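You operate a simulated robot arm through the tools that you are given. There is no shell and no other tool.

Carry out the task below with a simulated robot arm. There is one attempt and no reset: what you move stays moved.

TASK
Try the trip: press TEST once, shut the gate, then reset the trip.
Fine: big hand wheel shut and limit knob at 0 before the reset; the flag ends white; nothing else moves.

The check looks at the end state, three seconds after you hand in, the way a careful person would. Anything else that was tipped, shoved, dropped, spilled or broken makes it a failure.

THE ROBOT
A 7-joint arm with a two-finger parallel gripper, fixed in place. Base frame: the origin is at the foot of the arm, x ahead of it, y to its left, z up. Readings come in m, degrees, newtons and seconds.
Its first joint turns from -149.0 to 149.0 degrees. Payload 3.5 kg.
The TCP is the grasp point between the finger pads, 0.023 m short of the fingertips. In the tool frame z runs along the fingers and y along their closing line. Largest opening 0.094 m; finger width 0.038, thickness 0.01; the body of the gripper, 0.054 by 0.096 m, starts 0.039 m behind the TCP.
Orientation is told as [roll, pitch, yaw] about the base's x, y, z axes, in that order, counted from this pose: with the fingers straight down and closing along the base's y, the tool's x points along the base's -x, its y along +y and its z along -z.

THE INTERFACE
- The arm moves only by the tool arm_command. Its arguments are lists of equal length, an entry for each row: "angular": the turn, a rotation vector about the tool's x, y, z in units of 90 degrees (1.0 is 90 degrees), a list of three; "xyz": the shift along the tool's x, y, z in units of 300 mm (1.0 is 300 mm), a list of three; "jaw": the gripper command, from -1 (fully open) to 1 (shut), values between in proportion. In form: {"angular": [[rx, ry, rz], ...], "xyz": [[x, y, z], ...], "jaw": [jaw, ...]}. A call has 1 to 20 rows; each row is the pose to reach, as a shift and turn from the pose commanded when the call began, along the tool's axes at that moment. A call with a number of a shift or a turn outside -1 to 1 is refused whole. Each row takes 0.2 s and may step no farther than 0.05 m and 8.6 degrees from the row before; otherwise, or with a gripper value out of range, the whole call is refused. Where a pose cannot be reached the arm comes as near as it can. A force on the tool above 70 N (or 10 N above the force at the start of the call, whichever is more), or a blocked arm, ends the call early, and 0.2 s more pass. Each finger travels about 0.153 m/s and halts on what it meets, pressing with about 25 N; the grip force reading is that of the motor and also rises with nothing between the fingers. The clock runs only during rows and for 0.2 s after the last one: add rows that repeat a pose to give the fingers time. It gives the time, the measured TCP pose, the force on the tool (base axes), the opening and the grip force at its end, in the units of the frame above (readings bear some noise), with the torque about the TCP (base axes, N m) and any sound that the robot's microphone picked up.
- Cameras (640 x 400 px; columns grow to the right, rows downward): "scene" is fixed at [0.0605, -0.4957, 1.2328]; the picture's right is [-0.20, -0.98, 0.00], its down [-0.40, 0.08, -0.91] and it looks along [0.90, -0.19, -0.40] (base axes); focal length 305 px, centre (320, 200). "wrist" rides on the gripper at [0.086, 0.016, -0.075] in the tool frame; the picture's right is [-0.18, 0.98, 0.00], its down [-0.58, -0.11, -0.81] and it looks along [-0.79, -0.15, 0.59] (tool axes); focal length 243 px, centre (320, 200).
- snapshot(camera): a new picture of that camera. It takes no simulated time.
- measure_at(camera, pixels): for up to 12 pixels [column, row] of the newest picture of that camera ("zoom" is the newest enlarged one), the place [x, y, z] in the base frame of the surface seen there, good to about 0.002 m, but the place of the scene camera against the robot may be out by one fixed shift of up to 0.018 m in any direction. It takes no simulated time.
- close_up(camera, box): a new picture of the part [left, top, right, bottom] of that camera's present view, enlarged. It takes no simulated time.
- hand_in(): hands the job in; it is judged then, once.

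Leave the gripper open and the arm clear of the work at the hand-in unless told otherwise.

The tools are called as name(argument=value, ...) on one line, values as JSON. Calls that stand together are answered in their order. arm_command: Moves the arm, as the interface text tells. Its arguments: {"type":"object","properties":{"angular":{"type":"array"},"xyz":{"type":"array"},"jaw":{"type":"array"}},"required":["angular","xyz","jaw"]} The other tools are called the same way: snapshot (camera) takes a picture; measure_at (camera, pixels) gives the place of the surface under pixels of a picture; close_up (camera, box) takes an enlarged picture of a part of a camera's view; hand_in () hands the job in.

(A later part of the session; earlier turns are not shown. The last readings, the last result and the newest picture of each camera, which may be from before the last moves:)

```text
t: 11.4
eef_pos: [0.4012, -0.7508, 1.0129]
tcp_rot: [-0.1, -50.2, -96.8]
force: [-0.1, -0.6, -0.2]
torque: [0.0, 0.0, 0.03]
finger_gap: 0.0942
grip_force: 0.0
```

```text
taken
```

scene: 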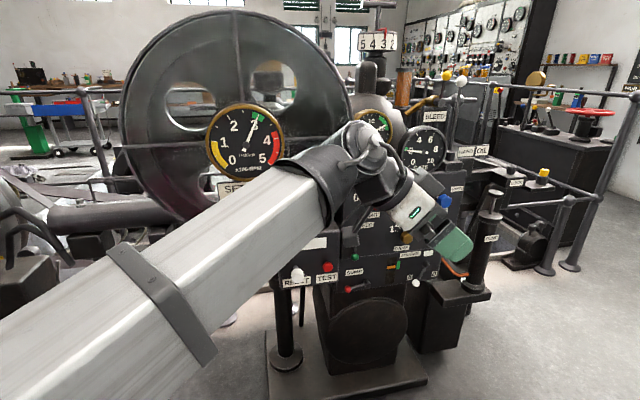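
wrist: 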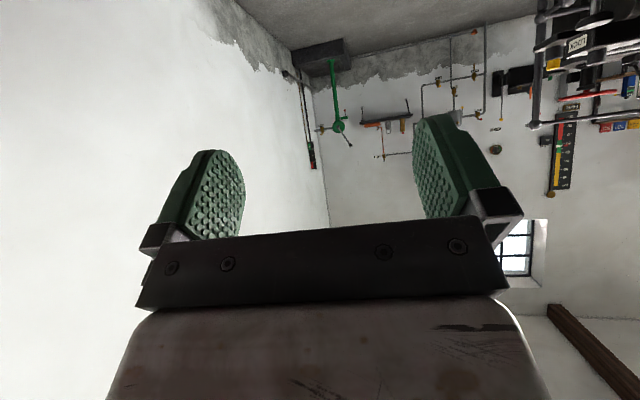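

Only walls this way. I'll keep panning to see behind the robot.

arm_command(angular=[[0.068, 0, 0.057], [0.137, 0, 0.115], [0.205, 0, 0.172], [0.273, 0, 0.23], [0.341, 0, 0.287], [0.41, 0, 0.344], [0.478, 0, 0.402], [0.546, 0, 0.459], [0.615, 0, 0.516]], xyz=[[0, 0, -0.1], [0, 0, -0.2], [0, 0, -0.3], [0, 0, -0.4], [0, 0, -0.4], [0, 0, -0.4], [0, 0, -0.4], [0, 0, -0.4], [0, 0, -0.4]], jaw=[-1, -1, -1, -1, -1, -1, -1, -1, -1])

snapshot(camera="wrist")

snapshot(camera="scene")

```text
t: 13.4
eef_pos: [0.4053, -0.6708, 1.0786]
tcp_rot: [1.8, -50.3, -157.1]
force: [0.3, 0.5, 0.7]
torque: [-0.01, 0.02, -0.02]
finger_gap: 0.094
grip_force: 0.1
out of reach, approached as far as the arm can: row 8, 9
```

```text
taken
```

wrist: 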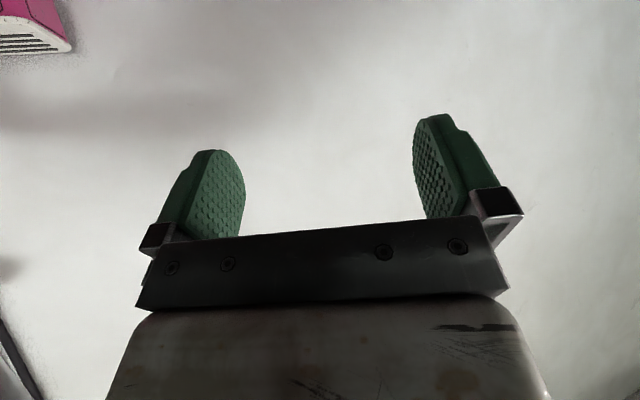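

```text
taken
```

scene: 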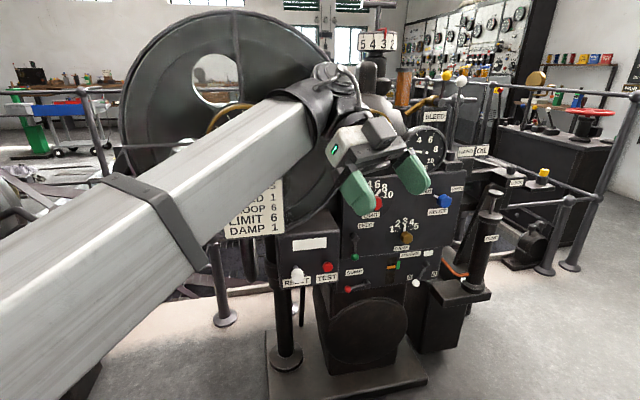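

Only a wall and a magenta crate behind, and the crate explains the red reflection. The only wheel within reach is therefore the spoked ring by the flywheel. I'll swing back and view it edge-on from the left to understand how it's built, starting with unwinding the pan.

arm_command(angular=[[-0.068, 0, -0.057], [-0.137, 0, -0.115], [-0.205, 0, -0.172], [-0.273, 0, -0.23], [-0.341, 0, -0.287], [-0.41, 0, -0.344], [-0.478, 0, -0.402], [-0.546, 0, -0.459], [-0.615, 0, -0.516]], xyz=[[0, 0, 0.05], [0, 0, 0.1], [0, 0, 0.15], [0, 0, 0.2], [0, 0, 0.2], [0, 0, 0.2], [0, 0, 0.2], [0, 0, 0.2], [0, 0, 0.2]], jaw=[-1, -1, -1, -1, -1, -1, -1, -1, -1])

```text
t: 15.4
eef_pos: [0.3642, -0.6894, 1.0422]
tcp_rot: [0.1, -51.2, -83.6]
force: [-0.6, 0.4, 0.2]
torque: [-0.01, -0.01, -0.03]
finger_gap: 0.0939
grip_force: 0.0
```

Now I'll move left along +y while keeping x≤0.47, clear in front of the ring.

arm_command(angular=[[0, 0, 0], [0, 0, 0], [0, 0, 0], [0, 0, 0], [0, 0, 0], [0, 0, 0]], xyz=[[0.115, 0.044, -0.098], [0.23, 0.087, -0.197], [0.345, 0.131, -0.295], [0.46, 0.175, -0.393], [0.575, 0.218, -0.492], [0.69, 0.262, -0.59]], jaw=[-1, -1, -1, -1, -1, -1])

arm_command(angular=[[0, 0, 0], [0, 0, 0], [0, 0, 0], [0, 0, 0], [0, 0, 0], [0, 0, 0]], xyz=[[0.115, 0.044, -0.098], [0.23, 0.087, -0.197], [0.345, 0.131, -0.295], [0.46, 0.175, -0.393], [0.575, 0.218, -0.492], [0.69, 0.262, -0.59]], jaw=[-1, -1, -1, -1, -1, -1])

snapshot(camera="wrist")

snapshot(camera="scene")

```text
t: 16.8
eef_pos: [0.41, -0.4147, 0.9927]
tcp_rot: [0.3, -51.2, -83.7]
force: [0.8, 0.4, -0.1]
torque: [0.01, 0.0, -0.02]
finger_gap: 0.0941
grip_force: 0.0
```

```text
t: 18.2
eef_pos: [0.4848, -0.1409, 0.9462]
tcp_rot: [0.1, -51.2, -83.7]
force: [-0.1, -0.7, -0.2]
torque: [0.02, 0.01, 0.0]
finger_gap: 0.0939
grip_force: 0.1
out of reach, approached as far as the arm can: row 2, 3, 4, 5, 6
```

```text
taken
```

wrist: 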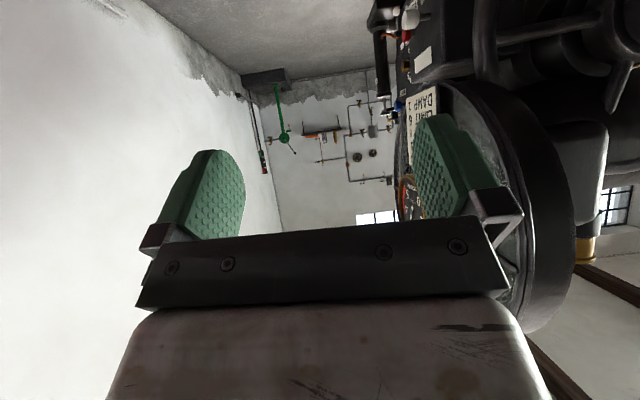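

```text
taken
```

scene: 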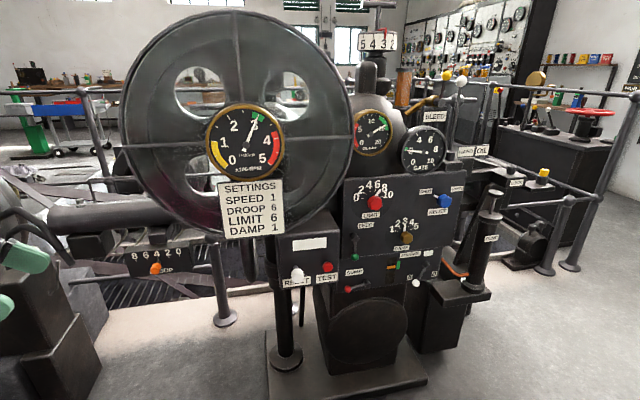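

close_up(camera="wrist", box=[360, 0, 640, 340])

close_up(camera="wrist", box=[370, 0, 500, 120])

close_up(camera="wrist", box=[470, 0, 640, 130])

measure_at(camera="wrist", pixels=[[560, 180], [500, 120], [520, 180], [540, 30], [620, 40], [490, 40], [430, 60], [590, 160]])

```text
1.18 times, centred on (500, 170) of wrist
```

zoom: 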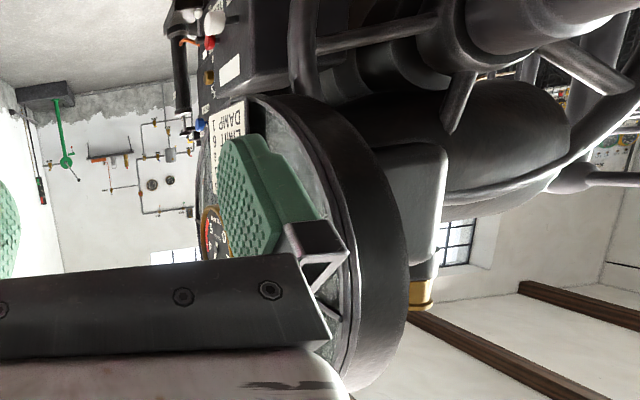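

```text
3.33 times, centred on (435, 60) of wrist
```

zoom: 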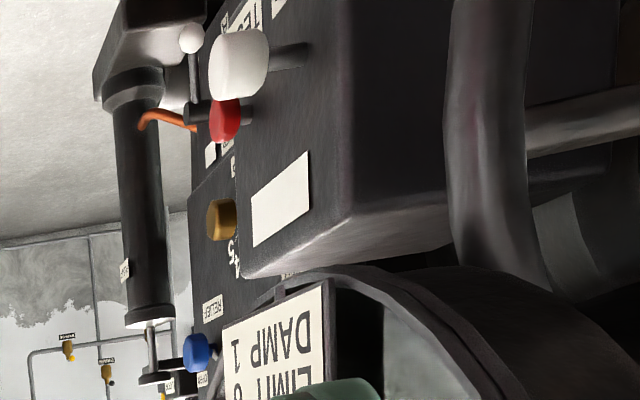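

```text
3.08 times, centred on (555, 65) of wrist
```

zoom: 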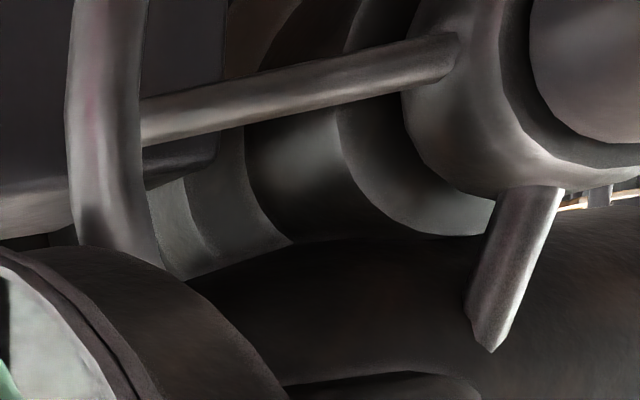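

```text
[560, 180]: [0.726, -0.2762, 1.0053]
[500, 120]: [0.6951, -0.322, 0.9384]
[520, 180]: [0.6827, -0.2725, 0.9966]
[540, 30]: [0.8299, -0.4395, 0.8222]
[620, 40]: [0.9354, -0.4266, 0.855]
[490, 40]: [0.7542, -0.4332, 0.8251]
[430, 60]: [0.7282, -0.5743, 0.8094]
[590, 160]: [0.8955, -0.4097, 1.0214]
```

Found it. Behind the flywheel there's a large hand wheel with its axis along y: tube rim with its near edge around (0.754, -0.433, 0.825), hub near (0.95, -0.43, 0.855), and spokes. I'll turn the tool to point at the panel (+x) and press TEST first.

arm_command(angular=[[-0.0725, 0, -0.0587], [-0.145, 0, -0.1174], [-0.2175, 0, -0.176], [-0.29, 0, -0.235], [-0.3625, 0, -0.2935], [-0.435, 0, -0.352], [-0.5075, 0, -0.411], [-0.58, 0, -0.47], [-0.6525, 0, -0.528], [-0.725, 0, -0.587]], xyz=[[-0.017, 0.013, 0.074], [-0.034, 0.026, 0.148], [-0.051, 0.039, 0.222], [-0.068, 0.052, 0.296], [-0.085, 0.065, 0.37], [-0.102, 0.078, 0.444], [-0.119, 0.091, 0.518], [-0.136, 0.104, 0.592], [-0.153, 0.117, 0.666], [-0.17, 0.13, 0.74]], jaw=[-1, -1, -1, -1, -1, -1, -1, -1, -1, -1])

snapshot(camera="wrist")

snapshot(camera="scene")

```text
t: 20.4
eef_pos: [0.5474, -0.3412, 0.8463]
tcp_rot: [-0.2, -51.2, 0.6]
force: [1.0, 0.0, 0.1]
torque: [0.0, 0.05, -0.01]
finger_gap: 0.0939
grip_force: 0.1
out of reach, approached as far as the arm can: row 1, 2, 3, 4, 5, 6, 7, 8
```

```text
taken
```

wrist: 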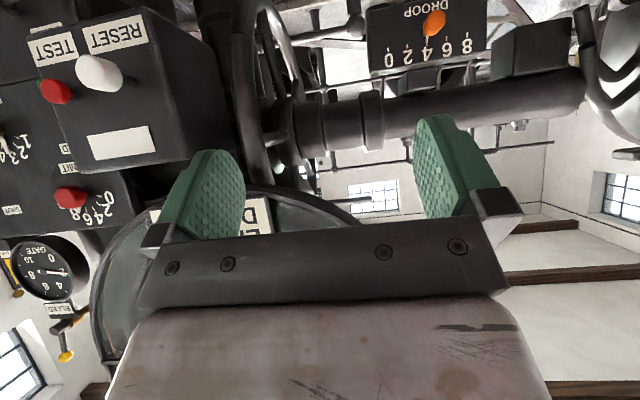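

```text
taken
```

scene: 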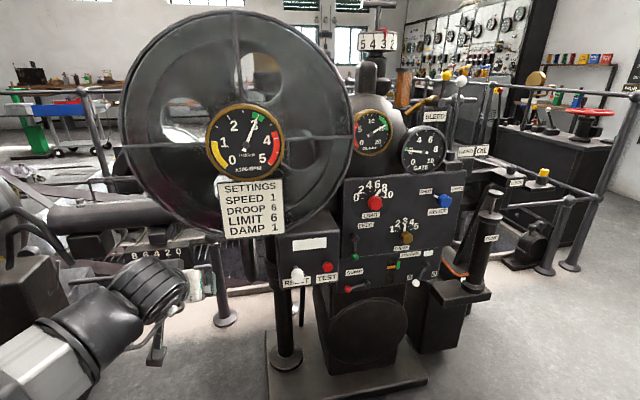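

That's a good view of the hand wheel, in the upper middle of the wrist picture at about (265, 80). I'll zoom and measure.

close_up(camera="wrist", box=[180, 0, 400, 220])

measure_at(camera="wrist", pixels=[[240, 60], [250, 150], [285, 30], [265, 20], [280, 130], [272, 75], [340, 120], [100, 72], [55, 92], [120, 142], [70, 195], [300, 60]])

close_up(camera="wrist", box=[0, 0, 220, 220])

```text
1.82 times, centred on (290, 110) of wrist
```

zoom: 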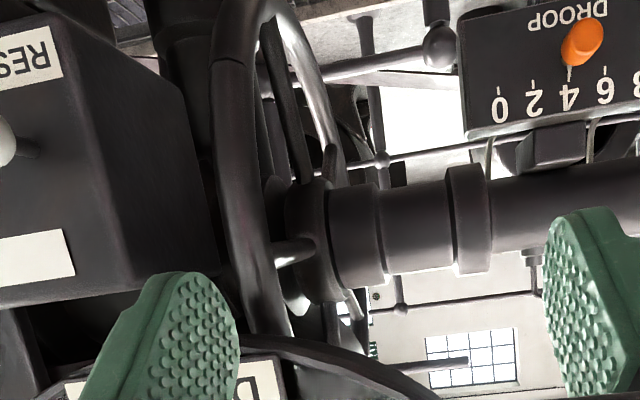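

```text
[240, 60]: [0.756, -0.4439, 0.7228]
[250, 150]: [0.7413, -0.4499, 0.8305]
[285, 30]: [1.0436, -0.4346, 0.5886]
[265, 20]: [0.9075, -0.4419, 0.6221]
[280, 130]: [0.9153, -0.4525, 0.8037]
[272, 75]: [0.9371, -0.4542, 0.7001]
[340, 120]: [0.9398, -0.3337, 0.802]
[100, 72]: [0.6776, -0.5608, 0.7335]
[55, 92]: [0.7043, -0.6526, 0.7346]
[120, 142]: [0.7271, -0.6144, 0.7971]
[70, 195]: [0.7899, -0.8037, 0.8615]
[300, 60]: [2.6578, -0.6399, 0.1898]
```

```text
1.82 times, centred on (110, 110) of wrist
```

zoom: 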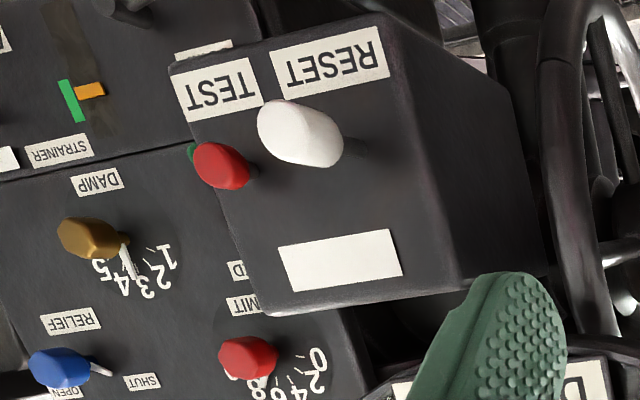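

The hand wheel sits in the plane y≈-0.45, with its centre near (0.975, 0.83) in x,z and radius about 0.24. TEST is first: I'll close the fingers, level the tool to point +x, and move in front of the TEST button.

measure_at(camera="zoom", pixels=[[220, 165], [208, 165], [232, 165], [290, 135], [248, 358], [150, 100], [460, 200], [545, 280]])

arm_command(angular=[[0, -0.0616, 0], [0, -0.1232, 0], [0, -0.1848, 0], [0, -0.2464, 0], [0, -0.308, 0], [0, -0.3696, 0], [0, -0.431, 0]], xyz=[[0.015, -0.138, 0.04], [0.04, -0.276, 0.09], [0.07, -0.414, 0.15], [0.1, -0.552, 0.2], [0.13, -0.69, 0.25], [0.15, -0.828, 0.3], [0.177, -0.966, 0.33]], jaw=[0, 1, 1, 1, 1, 1, 1])

snapshot(camera="wrist")

snapshot(camera="scene")

```text
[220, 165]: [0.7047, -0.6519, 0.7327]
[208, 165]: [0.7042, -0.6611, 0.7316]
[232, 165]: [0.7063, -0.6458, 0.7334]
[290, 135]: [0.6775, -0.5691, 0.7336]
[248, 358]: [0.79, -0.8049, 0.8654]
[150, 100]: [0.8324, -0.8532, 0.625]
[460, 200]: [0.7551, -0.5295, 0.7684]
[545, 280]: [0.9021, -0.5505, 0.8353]
```

```text
t: 22.0
eef_pos: [0.5921, -0.6305, 0.7456]
tcp_rot: [-98.2, -89.7, 98.6]
force: [-0.8, -0.6, -0.7]
torque: [-0.01, 0.0, -0.02]
finger_gap: 0.0
grip_force: 25.6
```

```text
taken
```

wrist: 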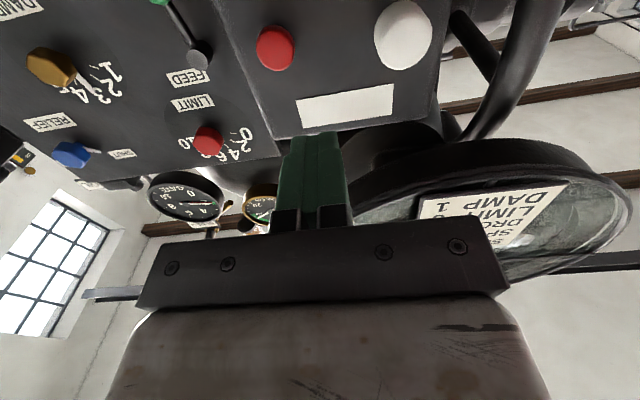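

```text
taken
```

scene: 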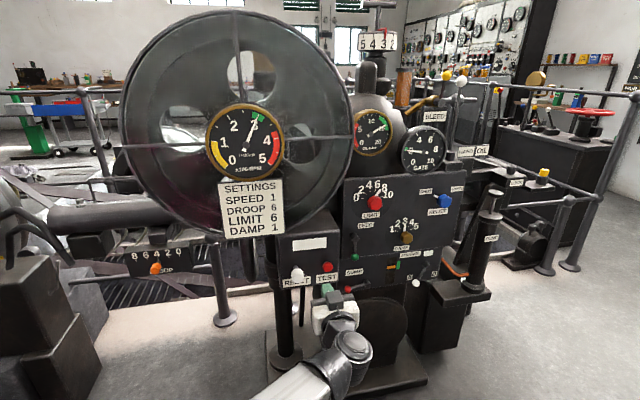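

The tool now points at the panel with TEST at wrist (275, 48). I'll measure it again.

close_up(camera="wrist", box=[220, 0, 460, 150])

measure_at(camera="wrist", pixels=[[275, 48], [262, 48], [290, 48], [275, 30], [275, 64], [400, 35], [400, 60], [380, 35], [420, 35], [208, 138], [340, 105], [520, 80]])

```text
2.67 times, centred on (340, 75) of wrist
```

zoom: 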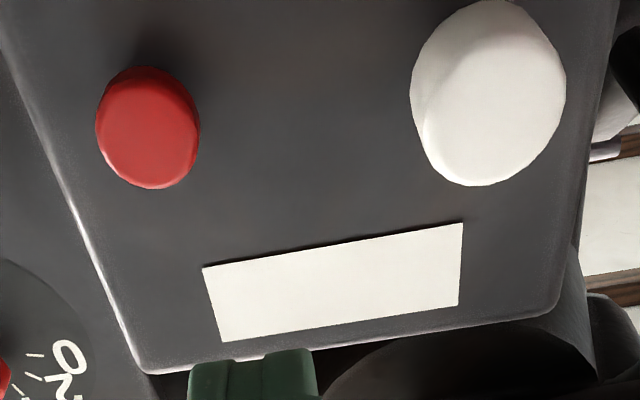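

```text
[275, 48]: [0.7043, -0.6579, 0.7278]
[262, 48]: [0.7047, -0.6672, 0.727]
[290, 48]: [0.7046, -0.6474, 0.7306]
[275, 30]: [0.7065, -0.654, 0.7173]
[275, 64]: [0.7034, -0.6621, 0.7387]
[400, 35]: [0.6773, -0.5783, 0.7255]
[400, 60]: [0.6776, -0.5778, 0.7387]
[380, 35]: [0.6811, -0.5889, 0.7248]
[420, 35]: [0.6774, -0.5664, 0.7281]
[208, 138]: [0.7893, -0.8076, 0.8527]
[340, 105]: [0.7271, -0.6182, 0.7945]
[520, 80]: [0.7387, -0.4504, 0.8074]
```

The TEST centre is at about (0.7045, -0.657, 0.729) and the box face at x=0.728. I'll line up and bring the fingertips to just short of the button.

arm_command(angular=[[0, 0, 0], [0, 0, 0], [0, 0, 0], [0, 0, 0], [0, 0, 0]], xyz=[[0.055, -0.088, 0], [0.055, -0.088, 0.1], [0.055, -0.088, 0.2], [0.055, -0.088, 0.265], [0.055, -0.088, 0.275]], jaw=[1, 1, 1, 1, 1])

snapshot(camera="wrist")

close_up(camera="scene", box=[260, 210, 380, 300])

```text
t: 23.2
eef_pos: [0.6765, -0.6552, 0.7301]
tcp_rot: [-68.9, -89.8, 69.2]
force: [0.1, -0.1, -0.1]
torque: [0.0, 0.03, 0.02]
finger_gap: 0.0003
grip_force: 25.4
```

```text
taken
```

wrist: 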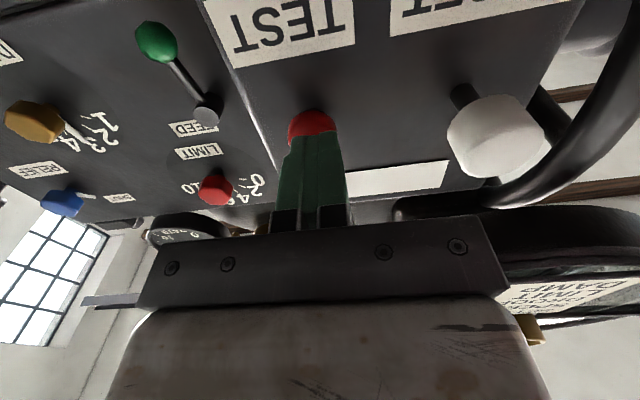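

```text
4.44 times, centred on (320, 255) of scene
```

zoom: 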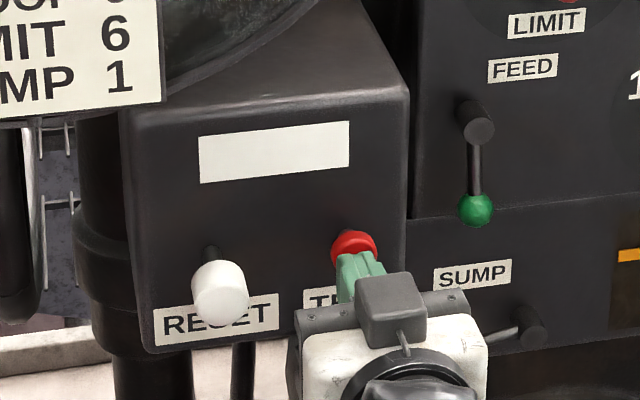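

The fingertips are on TEST. I'll press in small steps and watch the force and any sound.

arm_command(angular=[[0, 0, 0], [0, 0, 0], [0, 0, 0], [0, 0, 0]], xyz=[[0, 0, 0.015], [0, 0, 0.025], [0, 0, 0.035], [0, 0, 0.045]], jaw=[1, 1, 1, 1])

close_up(camera="scene", box=[260, 210, 380, 300])

```text
t: 24.2
eef_pos: [0.6892, -0.6559, 0.729]
tcp_rot: [-65.3, -89.9, 65.7]
force: [-4.7, 1.0, 0.5]
torque: [-0.01, -0.03, -0.03]
finger_gap: 0.0001
grip_force: 25.1
heard: click
```

```text
4.44 times, centred on (320, 255) of scene
```

zoom: 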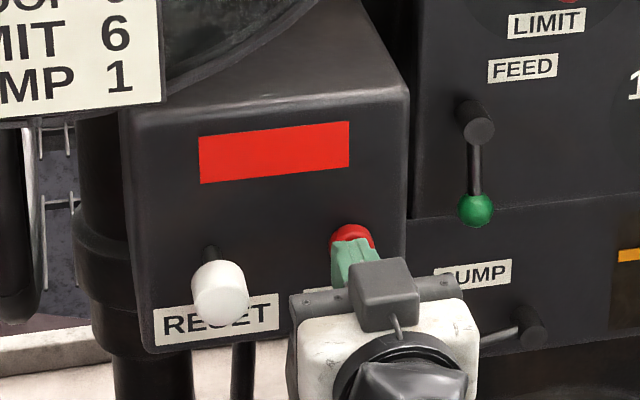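

It clicked and the flag turned red. I'll back off straight out of the button and check the gauges.

arm_command(angular=[[0, 0, 0], [0, 0, 0], [0, 0, 0], [0, 0, 0]], xyz=[[0, 0, -0.05], [0, 0, -0.15], [0, 0, -0.3], [0, 0, -0.4]], jaw=[1, 1, 1, 1])

snapshot(camera="scene")

snapshot(camera="wrist")

close_up(camera="scene", box=[330, 90, 470, 220])

close_up(camera="scene", box=[180, 90, 350, 300])

```text
t: 25.2
eef_pos: [0.5709, -0.6565, 0.7288]
tcp_rot: [-65.5, -89.9, 65.9]
force: [0.4, 0.3, -0.3]
torque: [-0.01, 0.04, 0.02]
finger_gap: 0.0001
grip_force: 25.1
```

```text
taken
```

scene: 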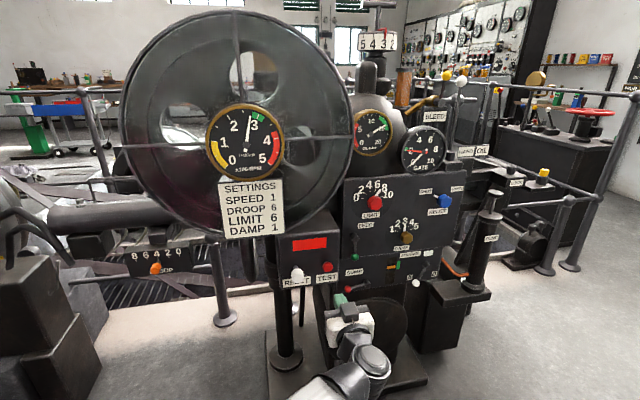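

```text
taken
```

wrist: 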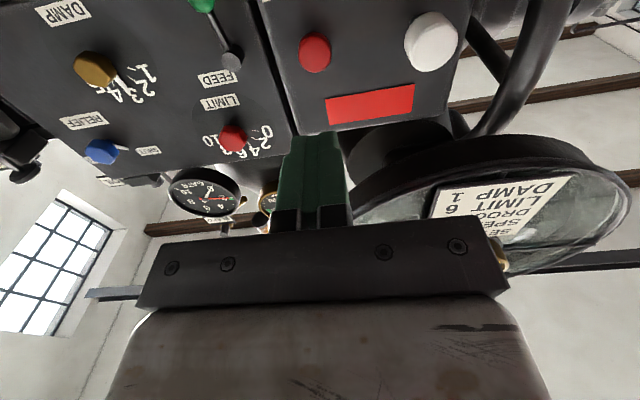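

```text
3.08 times, centred on (400, 155) of scene
```

zoom: 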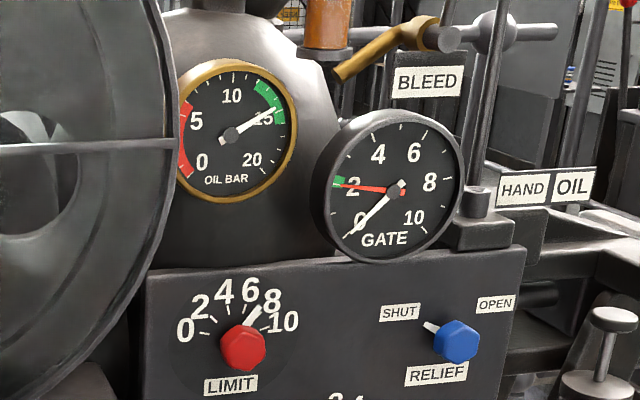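

```text
1.90 times, centred on (265, 195) of scene
```

zoom: 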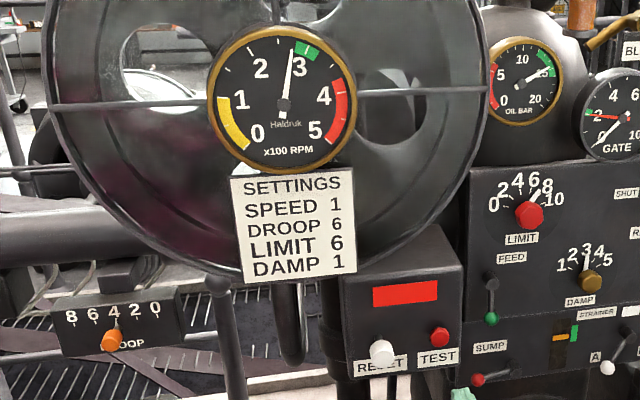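

GATE's white needle dropped to 0 and a red needle stays at 2, which most likely shows the hand wheel's position. The hand wheel is next, so I'll measure the rim (scene pixel (248, 255)) and the posts around it for clearance.

measure_at(camera="scene", pixels=[[272, 262], [272, 300], [222, 280], [213, 245], [243, 255], [252, 265], [248, 278], [256, 278], [262, 262], [285, 330], [302, 300]])

close_up(camera="scene", box=[200, 220, 300, 300])

close_up(camera="wrist", box=[400, 0, 640, 160])

measure_at(camera="wrist", pixels=[[545, 40], [520, 90], [490, 130], [560, 20], [530, 40], [555, 40], [490, 60]])

```text
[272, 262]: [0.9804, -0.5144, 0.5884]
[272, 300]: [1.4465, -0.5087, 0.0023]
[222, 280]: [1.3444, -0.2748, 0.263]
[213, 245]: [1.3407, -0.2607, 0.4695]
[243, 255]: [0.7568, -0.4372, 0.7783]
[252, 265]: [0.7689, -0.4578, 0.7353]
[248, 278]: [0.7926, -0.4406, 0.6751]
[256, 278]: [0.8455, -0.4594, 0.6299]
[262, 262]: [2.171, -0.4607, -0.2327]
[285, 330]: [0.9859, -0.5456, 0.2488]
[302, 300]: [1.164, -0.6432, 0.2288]
```

```text
5.00 times, centred on (250, 260) of scene
```

zoom: 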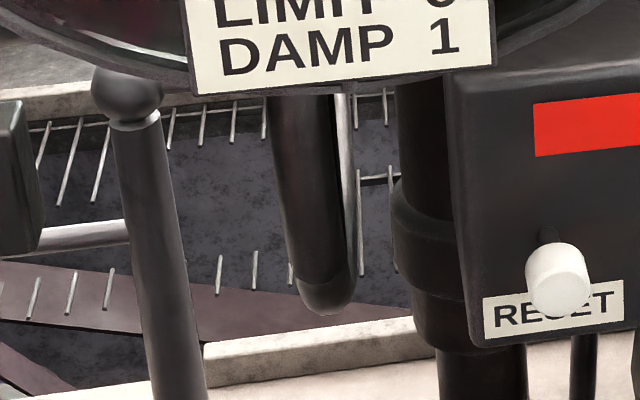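

```text
2.50 times, centred on (520, 80) of wrist
```

zoom: 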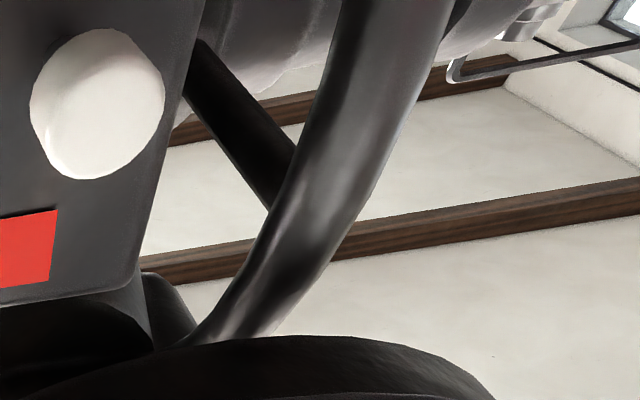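

```text
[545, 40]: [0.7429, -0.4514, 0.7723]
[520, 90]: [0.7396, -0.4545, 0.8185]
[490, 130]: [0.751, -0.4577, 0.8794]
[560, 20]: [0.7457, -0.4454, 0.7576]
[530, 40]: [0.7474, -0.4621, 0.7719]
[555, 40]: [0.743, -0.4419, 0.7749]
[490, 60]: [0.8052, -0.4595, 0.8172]
```

The posts are farther back, so the rim's front is clear. The fitted rim centre is about (0.955, 0.81) in x,z with tube centre radius about 0.20 and y≈-0.452. I'll open the gripper and line up in front of the rim at z≈0.74.

arm_command(angular=[[0, 0, 0], [0, 0, 0], [0, 0, 0], [0, 0, 0], [0, 0, 0]], xyz=[[0, 0.14, 0], [-0.01, 0.28, 0], [-0.02, 0.42, 0.03], [-0.03, 0.56, 0.07], [-0.037, 0.682, 0.1]], jaw=[-0.5, -0.5, -0.5, -0.5, -0.5])

snapshot(camera="wrist")

snapshot(camera="scene")

```text
t: 26.4
eef_pos: [0.5997, -0.4514, 0.7396]
tcp_rot: [-68.5, -89.8, 68.9]
force: [0.6, 0.7, 0.5]
torque: [-0.02, 0.03, -0.03]
finger_gap: 0.0709
grip_force: 0.0
```

```text
taken
```

wrist: 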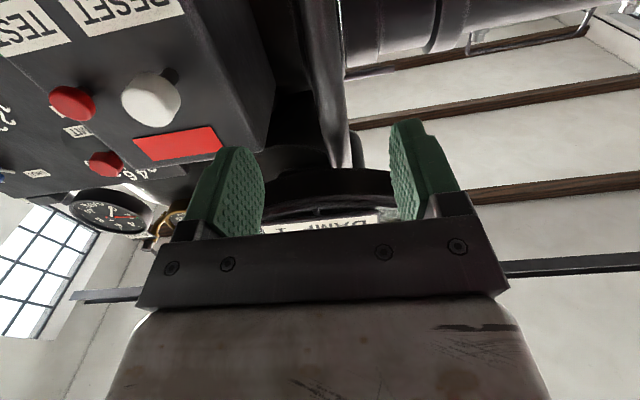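

```text
taken
```

scene: 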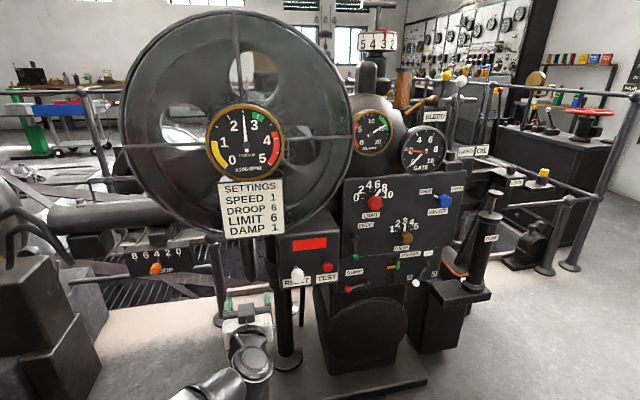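

The rim tube sits between the fingers at about (330, 80). I'll measure it, then move forward.

measure_at(camera="wrist", pixels=[[325, 30], [330, 80], [322, 80], [340, 80], [337, 130], [340, 160], [330, 5], [320, 150]])

close_up(camera="wrist", box=[220, 0, 460, 220])

```text
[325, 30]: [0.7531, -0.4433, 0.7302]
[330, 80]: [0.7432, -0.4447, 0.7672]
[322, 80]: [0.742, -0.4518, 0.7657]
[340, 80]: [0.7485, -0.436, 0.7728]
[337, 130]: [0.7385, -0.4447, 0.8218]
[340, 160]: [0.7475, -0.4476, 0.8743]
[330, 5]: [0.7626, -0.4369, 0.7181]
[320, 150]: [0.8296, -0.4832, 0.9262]
```

```text
1.82 times, centred on (340, 110) of wrist
```

zoom: 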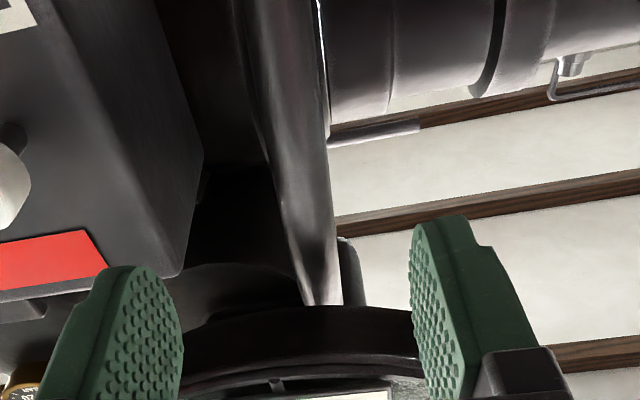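

The tube centre is y≈-0.452, matching the tool line. I'll advance 0.165 m so the rim lies between the pads.

arm_command(angular=[[0, 0, 0], [0, 0, 0], [0, 0, 0], [0, 0, 0], [0, 0, 0]], xyz=[[0, 0, 0.14], [0, 0, 0.28], [0, 0, 0.4], [0, 0, 0.5], [0, 0, 0.55]], jaw=[-0.5, -0.5, -0.5, -0.5, -0.5])

snapshot(camera="wrist")

close_up(camera="scene", box=[190, 200, 320, 320])

```text
t: 27.6
eef_pos: [0.7637, -0.4508, 0.7395]
tcp_rot: [-61.4, -89.8, 61.7]
force: [-1.1, -0.6, 0.6]
torque: [0.03, 0.0, 0.01]
finger_gap: 0.0704
grip_force: 0.0
```

```text
taken
```

wrist: 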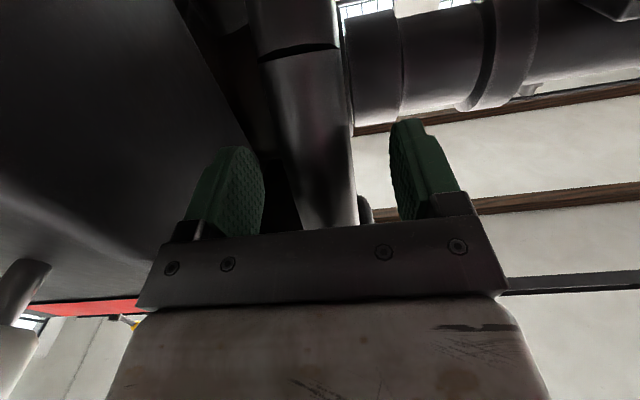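

```text
3.33 times, centred on (255, 260) of scene
```

zoom: 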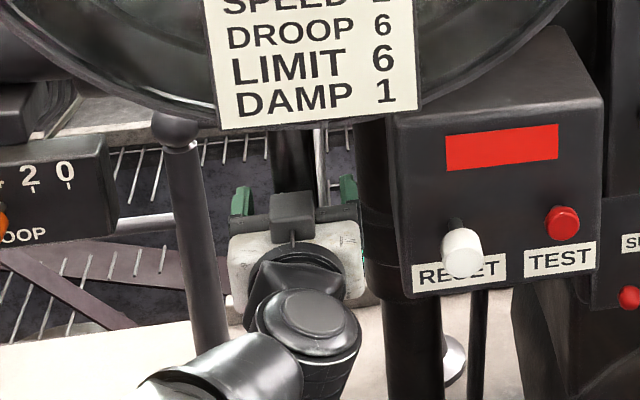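

The rim is between the pads with the RESET knob well clear to the side. I'll close on the rim.

arm_command(angular=[[0, 0, 0], [0, 0, 0], [0, 0, 0]], xyz=[[0, 0, 0], [0, 0, 0], [0, 0, 0]], jaw=[1, 1, 1])

snapshot(camera="wrist")

```text
t: 28.4
eef_pos: [0.7642, -0.4494, 0.7388]
tcp_rot: [-61.4, -90.0, 61.7]
force: [1.7, 1.2, 0.7]
torque: [0.2, 0.09, -0.09]
finger_gap: 0.0318
grip_force: 45.0
```

```text
taken
```

wrist: 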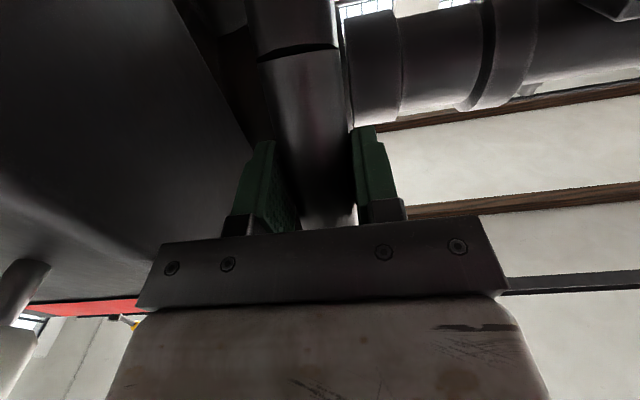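

It's gripped at 0.032 m. I'll try a small 8° arc with the front of the rim going down, and watch the force and the red needle on GATE.

arm_command(angular=[[0, -0.022, 0], [0, -0.044, 0], [0, -0.066, 0], [0, -0.089, 0]], xyz=[[0.0215, 0, 0.0085], [0.0439, 0, 0.0181], [0.065, 0, 0.028], [0.0864, 0, 0.0392]], jaw=[1, 1, 1, 1])

close_up(camera="scene", box=[380, 110, 460, 180])

snapshot(camera="wrist")

```text
t: 29.4
eef_pos: [0.7737, -0.4489, 0.7123]
tcp_rot: [-178.9, -82.1, 179.3]
force: [-29.8, 3.6, -13.5]
torque: [0.23, 0.99, 0.12]
finger_gap: 0.0319
grip_force: 44.9
```

```text
5.71 times, centred on (420, 145) of scene
```

zoom: 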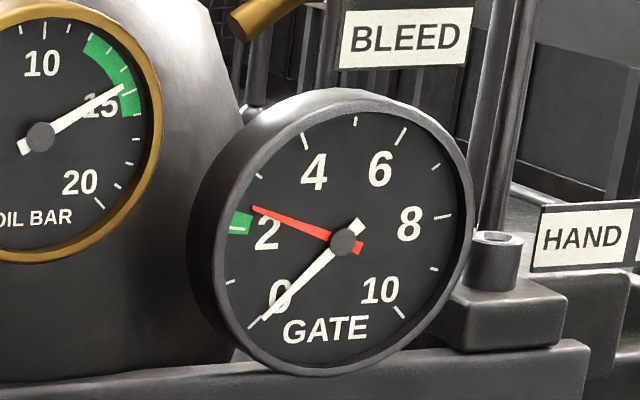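

```text
taken
```

wrist: 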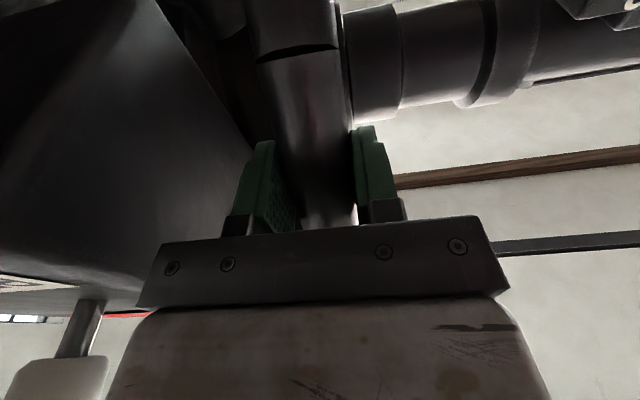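

The red needle rose to about 2.4, so front-down opens and front-up shuts (about 8° for 0.4). The 33 N was purely radial and came from a small error in my centre; I've corrected it to z≈0.793. Now I'll turn the rim front up by 16°.

arm_command(angular=[[0, 0.022, 0], [0, 0.0444, 0], [0, 0.0667, 0], [0, 0.0889, 0], [0, 0.111, 0], [0, 0.1333, 0], [0, 0.1556, 0], [0, 0.1778, 0]], xyz=[[-0.02, 0, -0.012], [-0.0413, 0, -0.0178], [-0.064, 0, -0.0225], [-0.0867, 0, -0.0259], [-0.1095, 0, -0.029], [-0.1325, 0, -0.0309], [-0.156, 0, -0.032], [-0.179, 0, -0.0324]], jaw=[1, 1, 1, 1, 1, 1, 1, 1])

close_up(camera="scene", box=[380, 110, 460, 180])

snapshot(camera="wrist")

close_up(camera="scene", box=[190, 200, 320, 320])

```text
t: 31.2
eef_pos: [0.7586, -0.4499, 0.7654]
tcp_rot: [-0.6, -81.9, 1.0]
force: [3.4, 7.2, 3.2]
torque: [0.32, -1.46, 0.13]
finger_gap: 0.0318
grip_force: 45.0
```

```text
5.71 times, centred on (420, 145) of scene
```

zoom: 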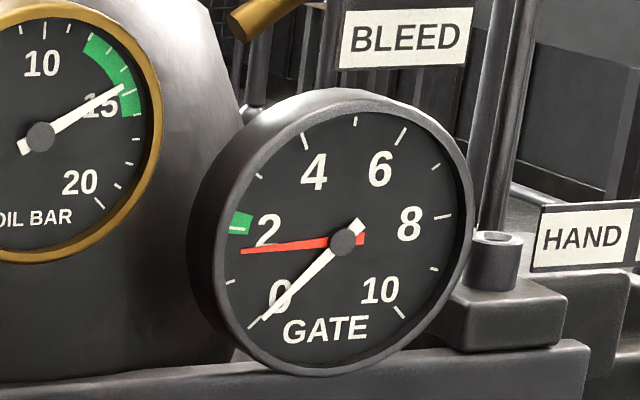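

```text
taken
```

wrist: 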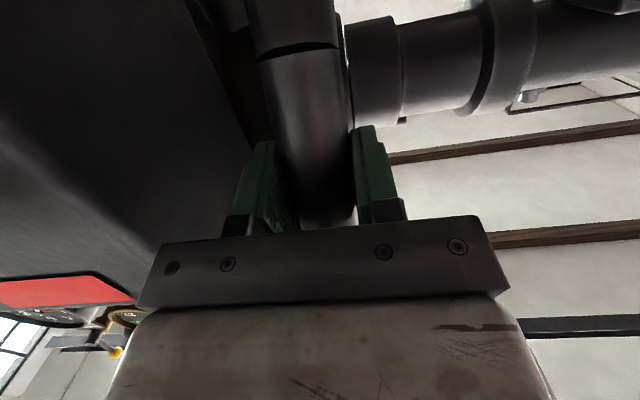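

```text
3.33 times, centred on (255, 260) of scene
```

zoom: 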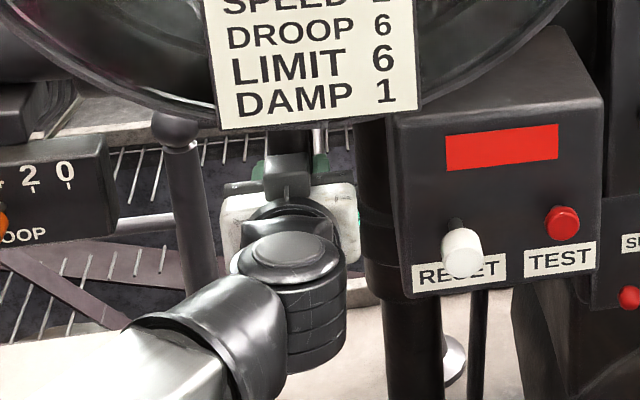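

The red needle is at about 1.6 now, so roughly 32° more is needed. I'll open the fingers, slide back down the rim to about 40° below horizontal without touching it, and regrip there.

arm_command(angular=[[0, 0, 0], [0, 0, 0], [0, -0.0444, 0], [0, -0.0889, 0], [0, -0.1333, 0], [0, -0.1778, 0], [0, -0.2222, 0], [0, -0.2667, 0], [0, -0.3111, 0], [0, -0.3556, 0], [0, -0.3556, 0]], xyz=[[0, 0, 0], [0, 0, 0], [0.0435, 0, 0.014], [0.0867, 0, 0.0317], [0.128, 0, 0.0525], [0.168, 0, 0.075], [0.206, 0, 0.101], [0.243, 0, 0.129], [0.277, 0, 0.16], [0.309, 0, 0.193], [0.309, 0, 0.193]], jaw=[-0.4, -0.4, -0.4, -0.4, -0.4, -0.4, -0.4, -0.4, -0.4, -0.4, -0.4])

snapshot(camera="wrist")

close_up(camera="scene", box=[380, 110, 460, 180])

close_up(camera="scene", box=[190, 200, 320, 320])

```text
t: 33.6
eef_pos: [0.8031, -0.4494, 0.6649]
tcp_rot: [-179.6, -66.1, -180.0]
force: [0.0, -0.4, 0.0]
torque: [-0.03, 0.01, -0.04]
finger_gap: 0.0657
grip_force: 0.1
```

```text
taken
```

wrist: 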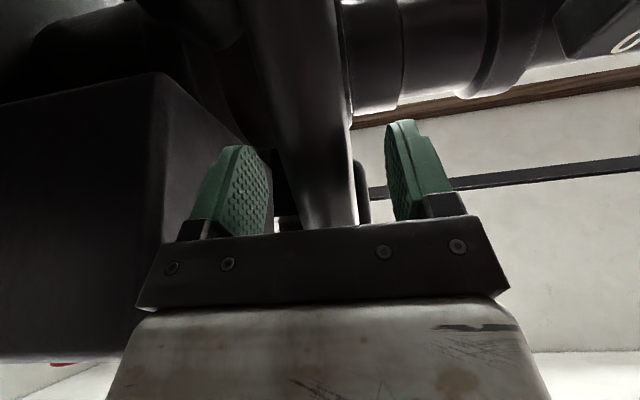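

```text
5.71 times, centred on (420, 145) of scene
```

zoom: 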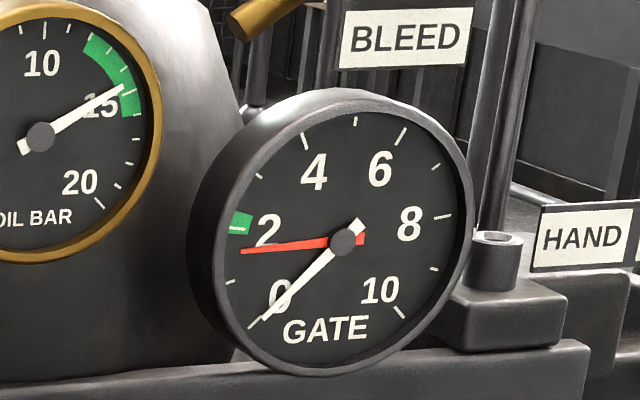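

```text
3.33 times, centred on (255, 260) of scene
```

zoom: 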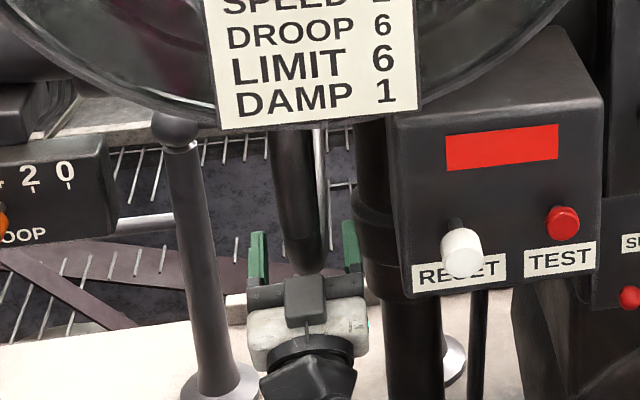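

The needle held at 1.6. I'll grip again and turn the front up 24°, then check.

arm_command(angular=[[0, 0, 0], [0, 0, 0], [0, 0, 0], [0, 0.0444, 0], [0, 0.0889, 0], [0, 0.1333, 0], [0, 0.1778, 0], [0, 0.2222, 0], [0, 0.2667, 0]], xyz=[[0, 0, 0], [0, 0, 0], [0, 0, 0], [-0.0447, 0, -0.0111], [-0.0902, 0, -0.019], [-0.136, 0, -0.024], [-0.182, 0, -0.0254], [-0.228, 0, -0.0238], [-0.274, 0, -0.0191]], jaw=[1, 1, 1, 1, 1, 1, 1, 1, 1])

close_up(camera="scene", box=[380, 110, 460, 180])

```text
t: 35.6
eef_pos: [0.7647, -0.4495, 0.738]
tcp_rot: [-52.3, -89.9, 52.6]
force: [12.5, 0.0, 8.7]
torque: [-0.39, -1.25, -0.17]
finger_gap: 0.0321
grip_force: 45.2
```

```text
5.71 times, centred on (420, 145) of scene
```

zoom: 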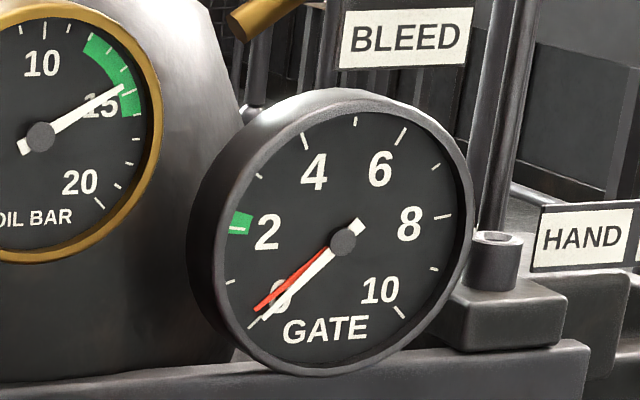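

The red needle is at about 0.3. I'll turn about 6° more in small steps and look for the stop.

arm_command(angular=[[0, 0.015, 0], [0, 0.03, 0], [0, 0.0444, 0], [0, 0.056, 0], [0, 0.0667, 0]], xyz=[[-0.015, 0, -0.002], [-0.03, 0, -0.005], [-0.0447, 0, -0.008], [-0.056, 0, -0.01], [-0.0673, 0, -0.0117]], jaw=[1, 1, 1, 1, 1])

close_up(camera="scene", box=[380, 110, 460, 180])

```text
t: 36.8
eef_pos: [0.7599, -0.4506, 0.757]
tcp_rot: [-1.4, -83.7, 1.8]
force: [-4.1, 5.7, -35.9]
torque: [0.27, 0.03, -0.01]
finger_gap: 0.0317
grip_force: 45.0
```

```text
5.71 times, centred on (420, 145) of scene
```

zoom: 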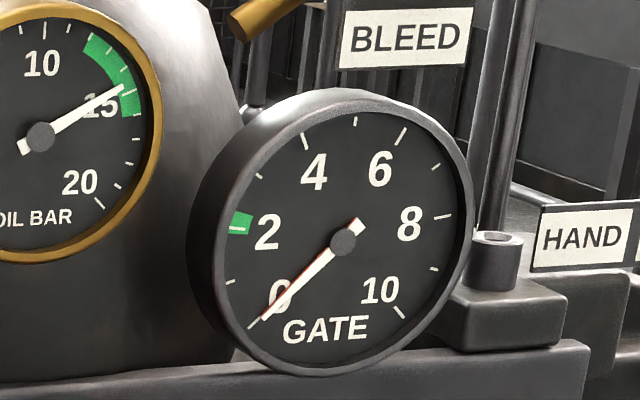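

The needle is now hidden under the white one at 0, and the downward reaction of 36 N says the stop is reached. The hand wheel is shut. I'll open the fingers and retreat straight back in -x.

arm_command(angular=[[0, 0, 0], [0, 0, 0], [0, 0, 0], [0, 0, 0], [0, 0, 0], [0, -0.035, 0], [0, -0.07, 0]], xyz=[[0, 0, 0], [0, 0, 0], [0.012, 0, -0.1], [0.03, 0, -0.25], [0.047, 0, -0.4], [0.062, 0, -0.53], [0.075, 0, -0.65]], jaw=[-0.4, -0.4, -0.4, -0.4, -0.4, -0.4, -0.4])

snapshot(camera="scene")

snapshot(camera="wrist")

close_up(camera="scene", box=[330, 110, 470, 220])

```text
t: 38.4
eef_pos: [0.5622, -0.4505, 0.7572]
tcp_rot: [-146.8, -89.6, 147.3]
force: [0.3, 0.4, -0.1]
torque: [0.0, -0.02, 0.0]
finger_gap: 0.0657
grip_force: 0.1
```

```text
taken
```

scene: 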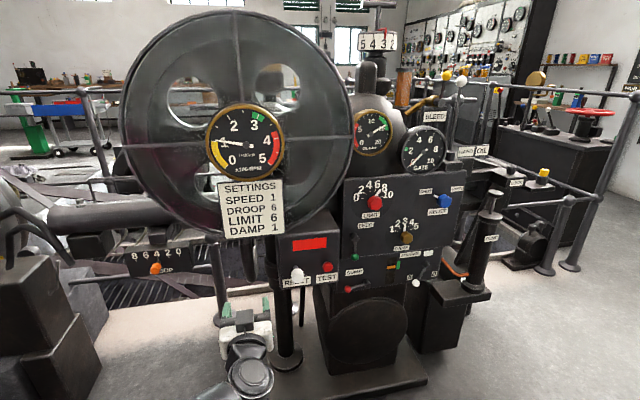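

```text
taken
```

wrist: 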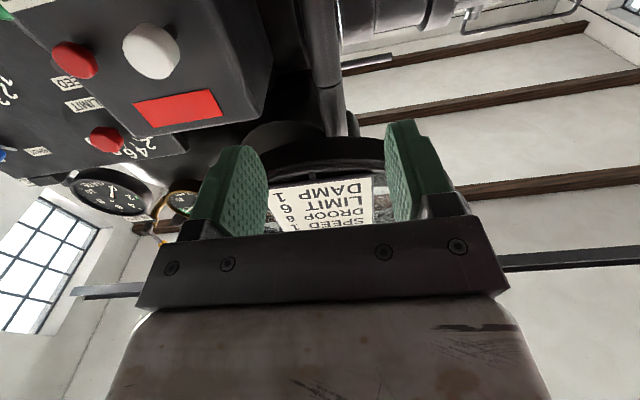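

```text
3.64 times, centred on (400, 165) of scene
```

zoom: 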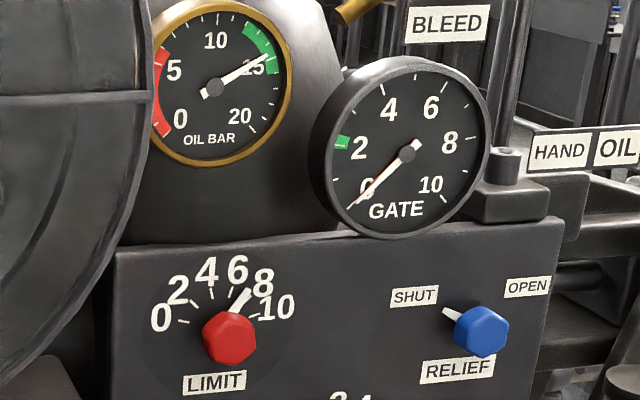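

The GATE is at 0. LIMIT comes next. I'll measure the knob, its pointer and the tick marks for the angle.

close_up(camera="scene", box=[345, 172, 405, 222])

```text
8.00 times, centred on (375, 197) of scene
```

zoom: 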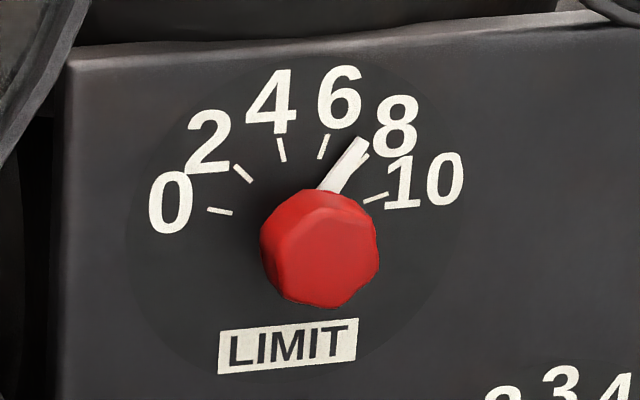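

measure_at(camera="zoom", pixels=[[219, 211], [243, 174], [281, 150], [323, 147], [376, 198], [361, 145], [335, 183], [326, 255], [285, 255], [372, 255], [328, 222], [325, 300]])

measure_at(camera="wrist", pixels=[[105, 140], [92, 140], [118, 140], [105, 130], [105, 150], [150, 145], [60, 110], [75, 60], [150, 50]])

```text
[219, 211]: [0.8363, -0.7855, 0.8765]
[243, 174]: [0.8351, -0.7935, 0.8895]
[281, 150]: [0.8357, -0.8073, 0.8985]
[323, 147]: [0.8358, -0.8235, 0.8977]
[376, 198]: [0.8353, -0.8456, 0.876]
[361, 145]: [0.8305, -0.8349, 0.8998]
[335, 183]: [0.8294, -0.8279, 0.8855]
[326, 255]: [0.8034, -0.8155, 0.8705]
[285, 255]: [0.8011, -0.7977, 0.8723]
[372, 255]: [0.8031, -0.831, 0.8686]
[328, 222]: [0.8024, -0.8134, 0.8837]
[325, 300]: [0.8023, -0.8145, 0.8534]
```

```text
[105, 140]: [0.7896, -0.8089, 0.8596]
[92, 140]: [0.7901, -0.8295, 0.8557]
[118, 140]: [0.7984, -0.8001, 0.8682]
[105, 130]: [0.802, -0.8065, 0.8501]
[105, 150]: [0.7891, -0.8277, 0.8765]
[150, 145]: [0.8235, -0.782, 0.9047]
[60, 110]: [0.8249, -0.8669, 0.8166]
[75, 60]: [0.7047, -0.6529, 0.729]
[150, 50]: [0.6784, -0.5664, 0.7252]
```

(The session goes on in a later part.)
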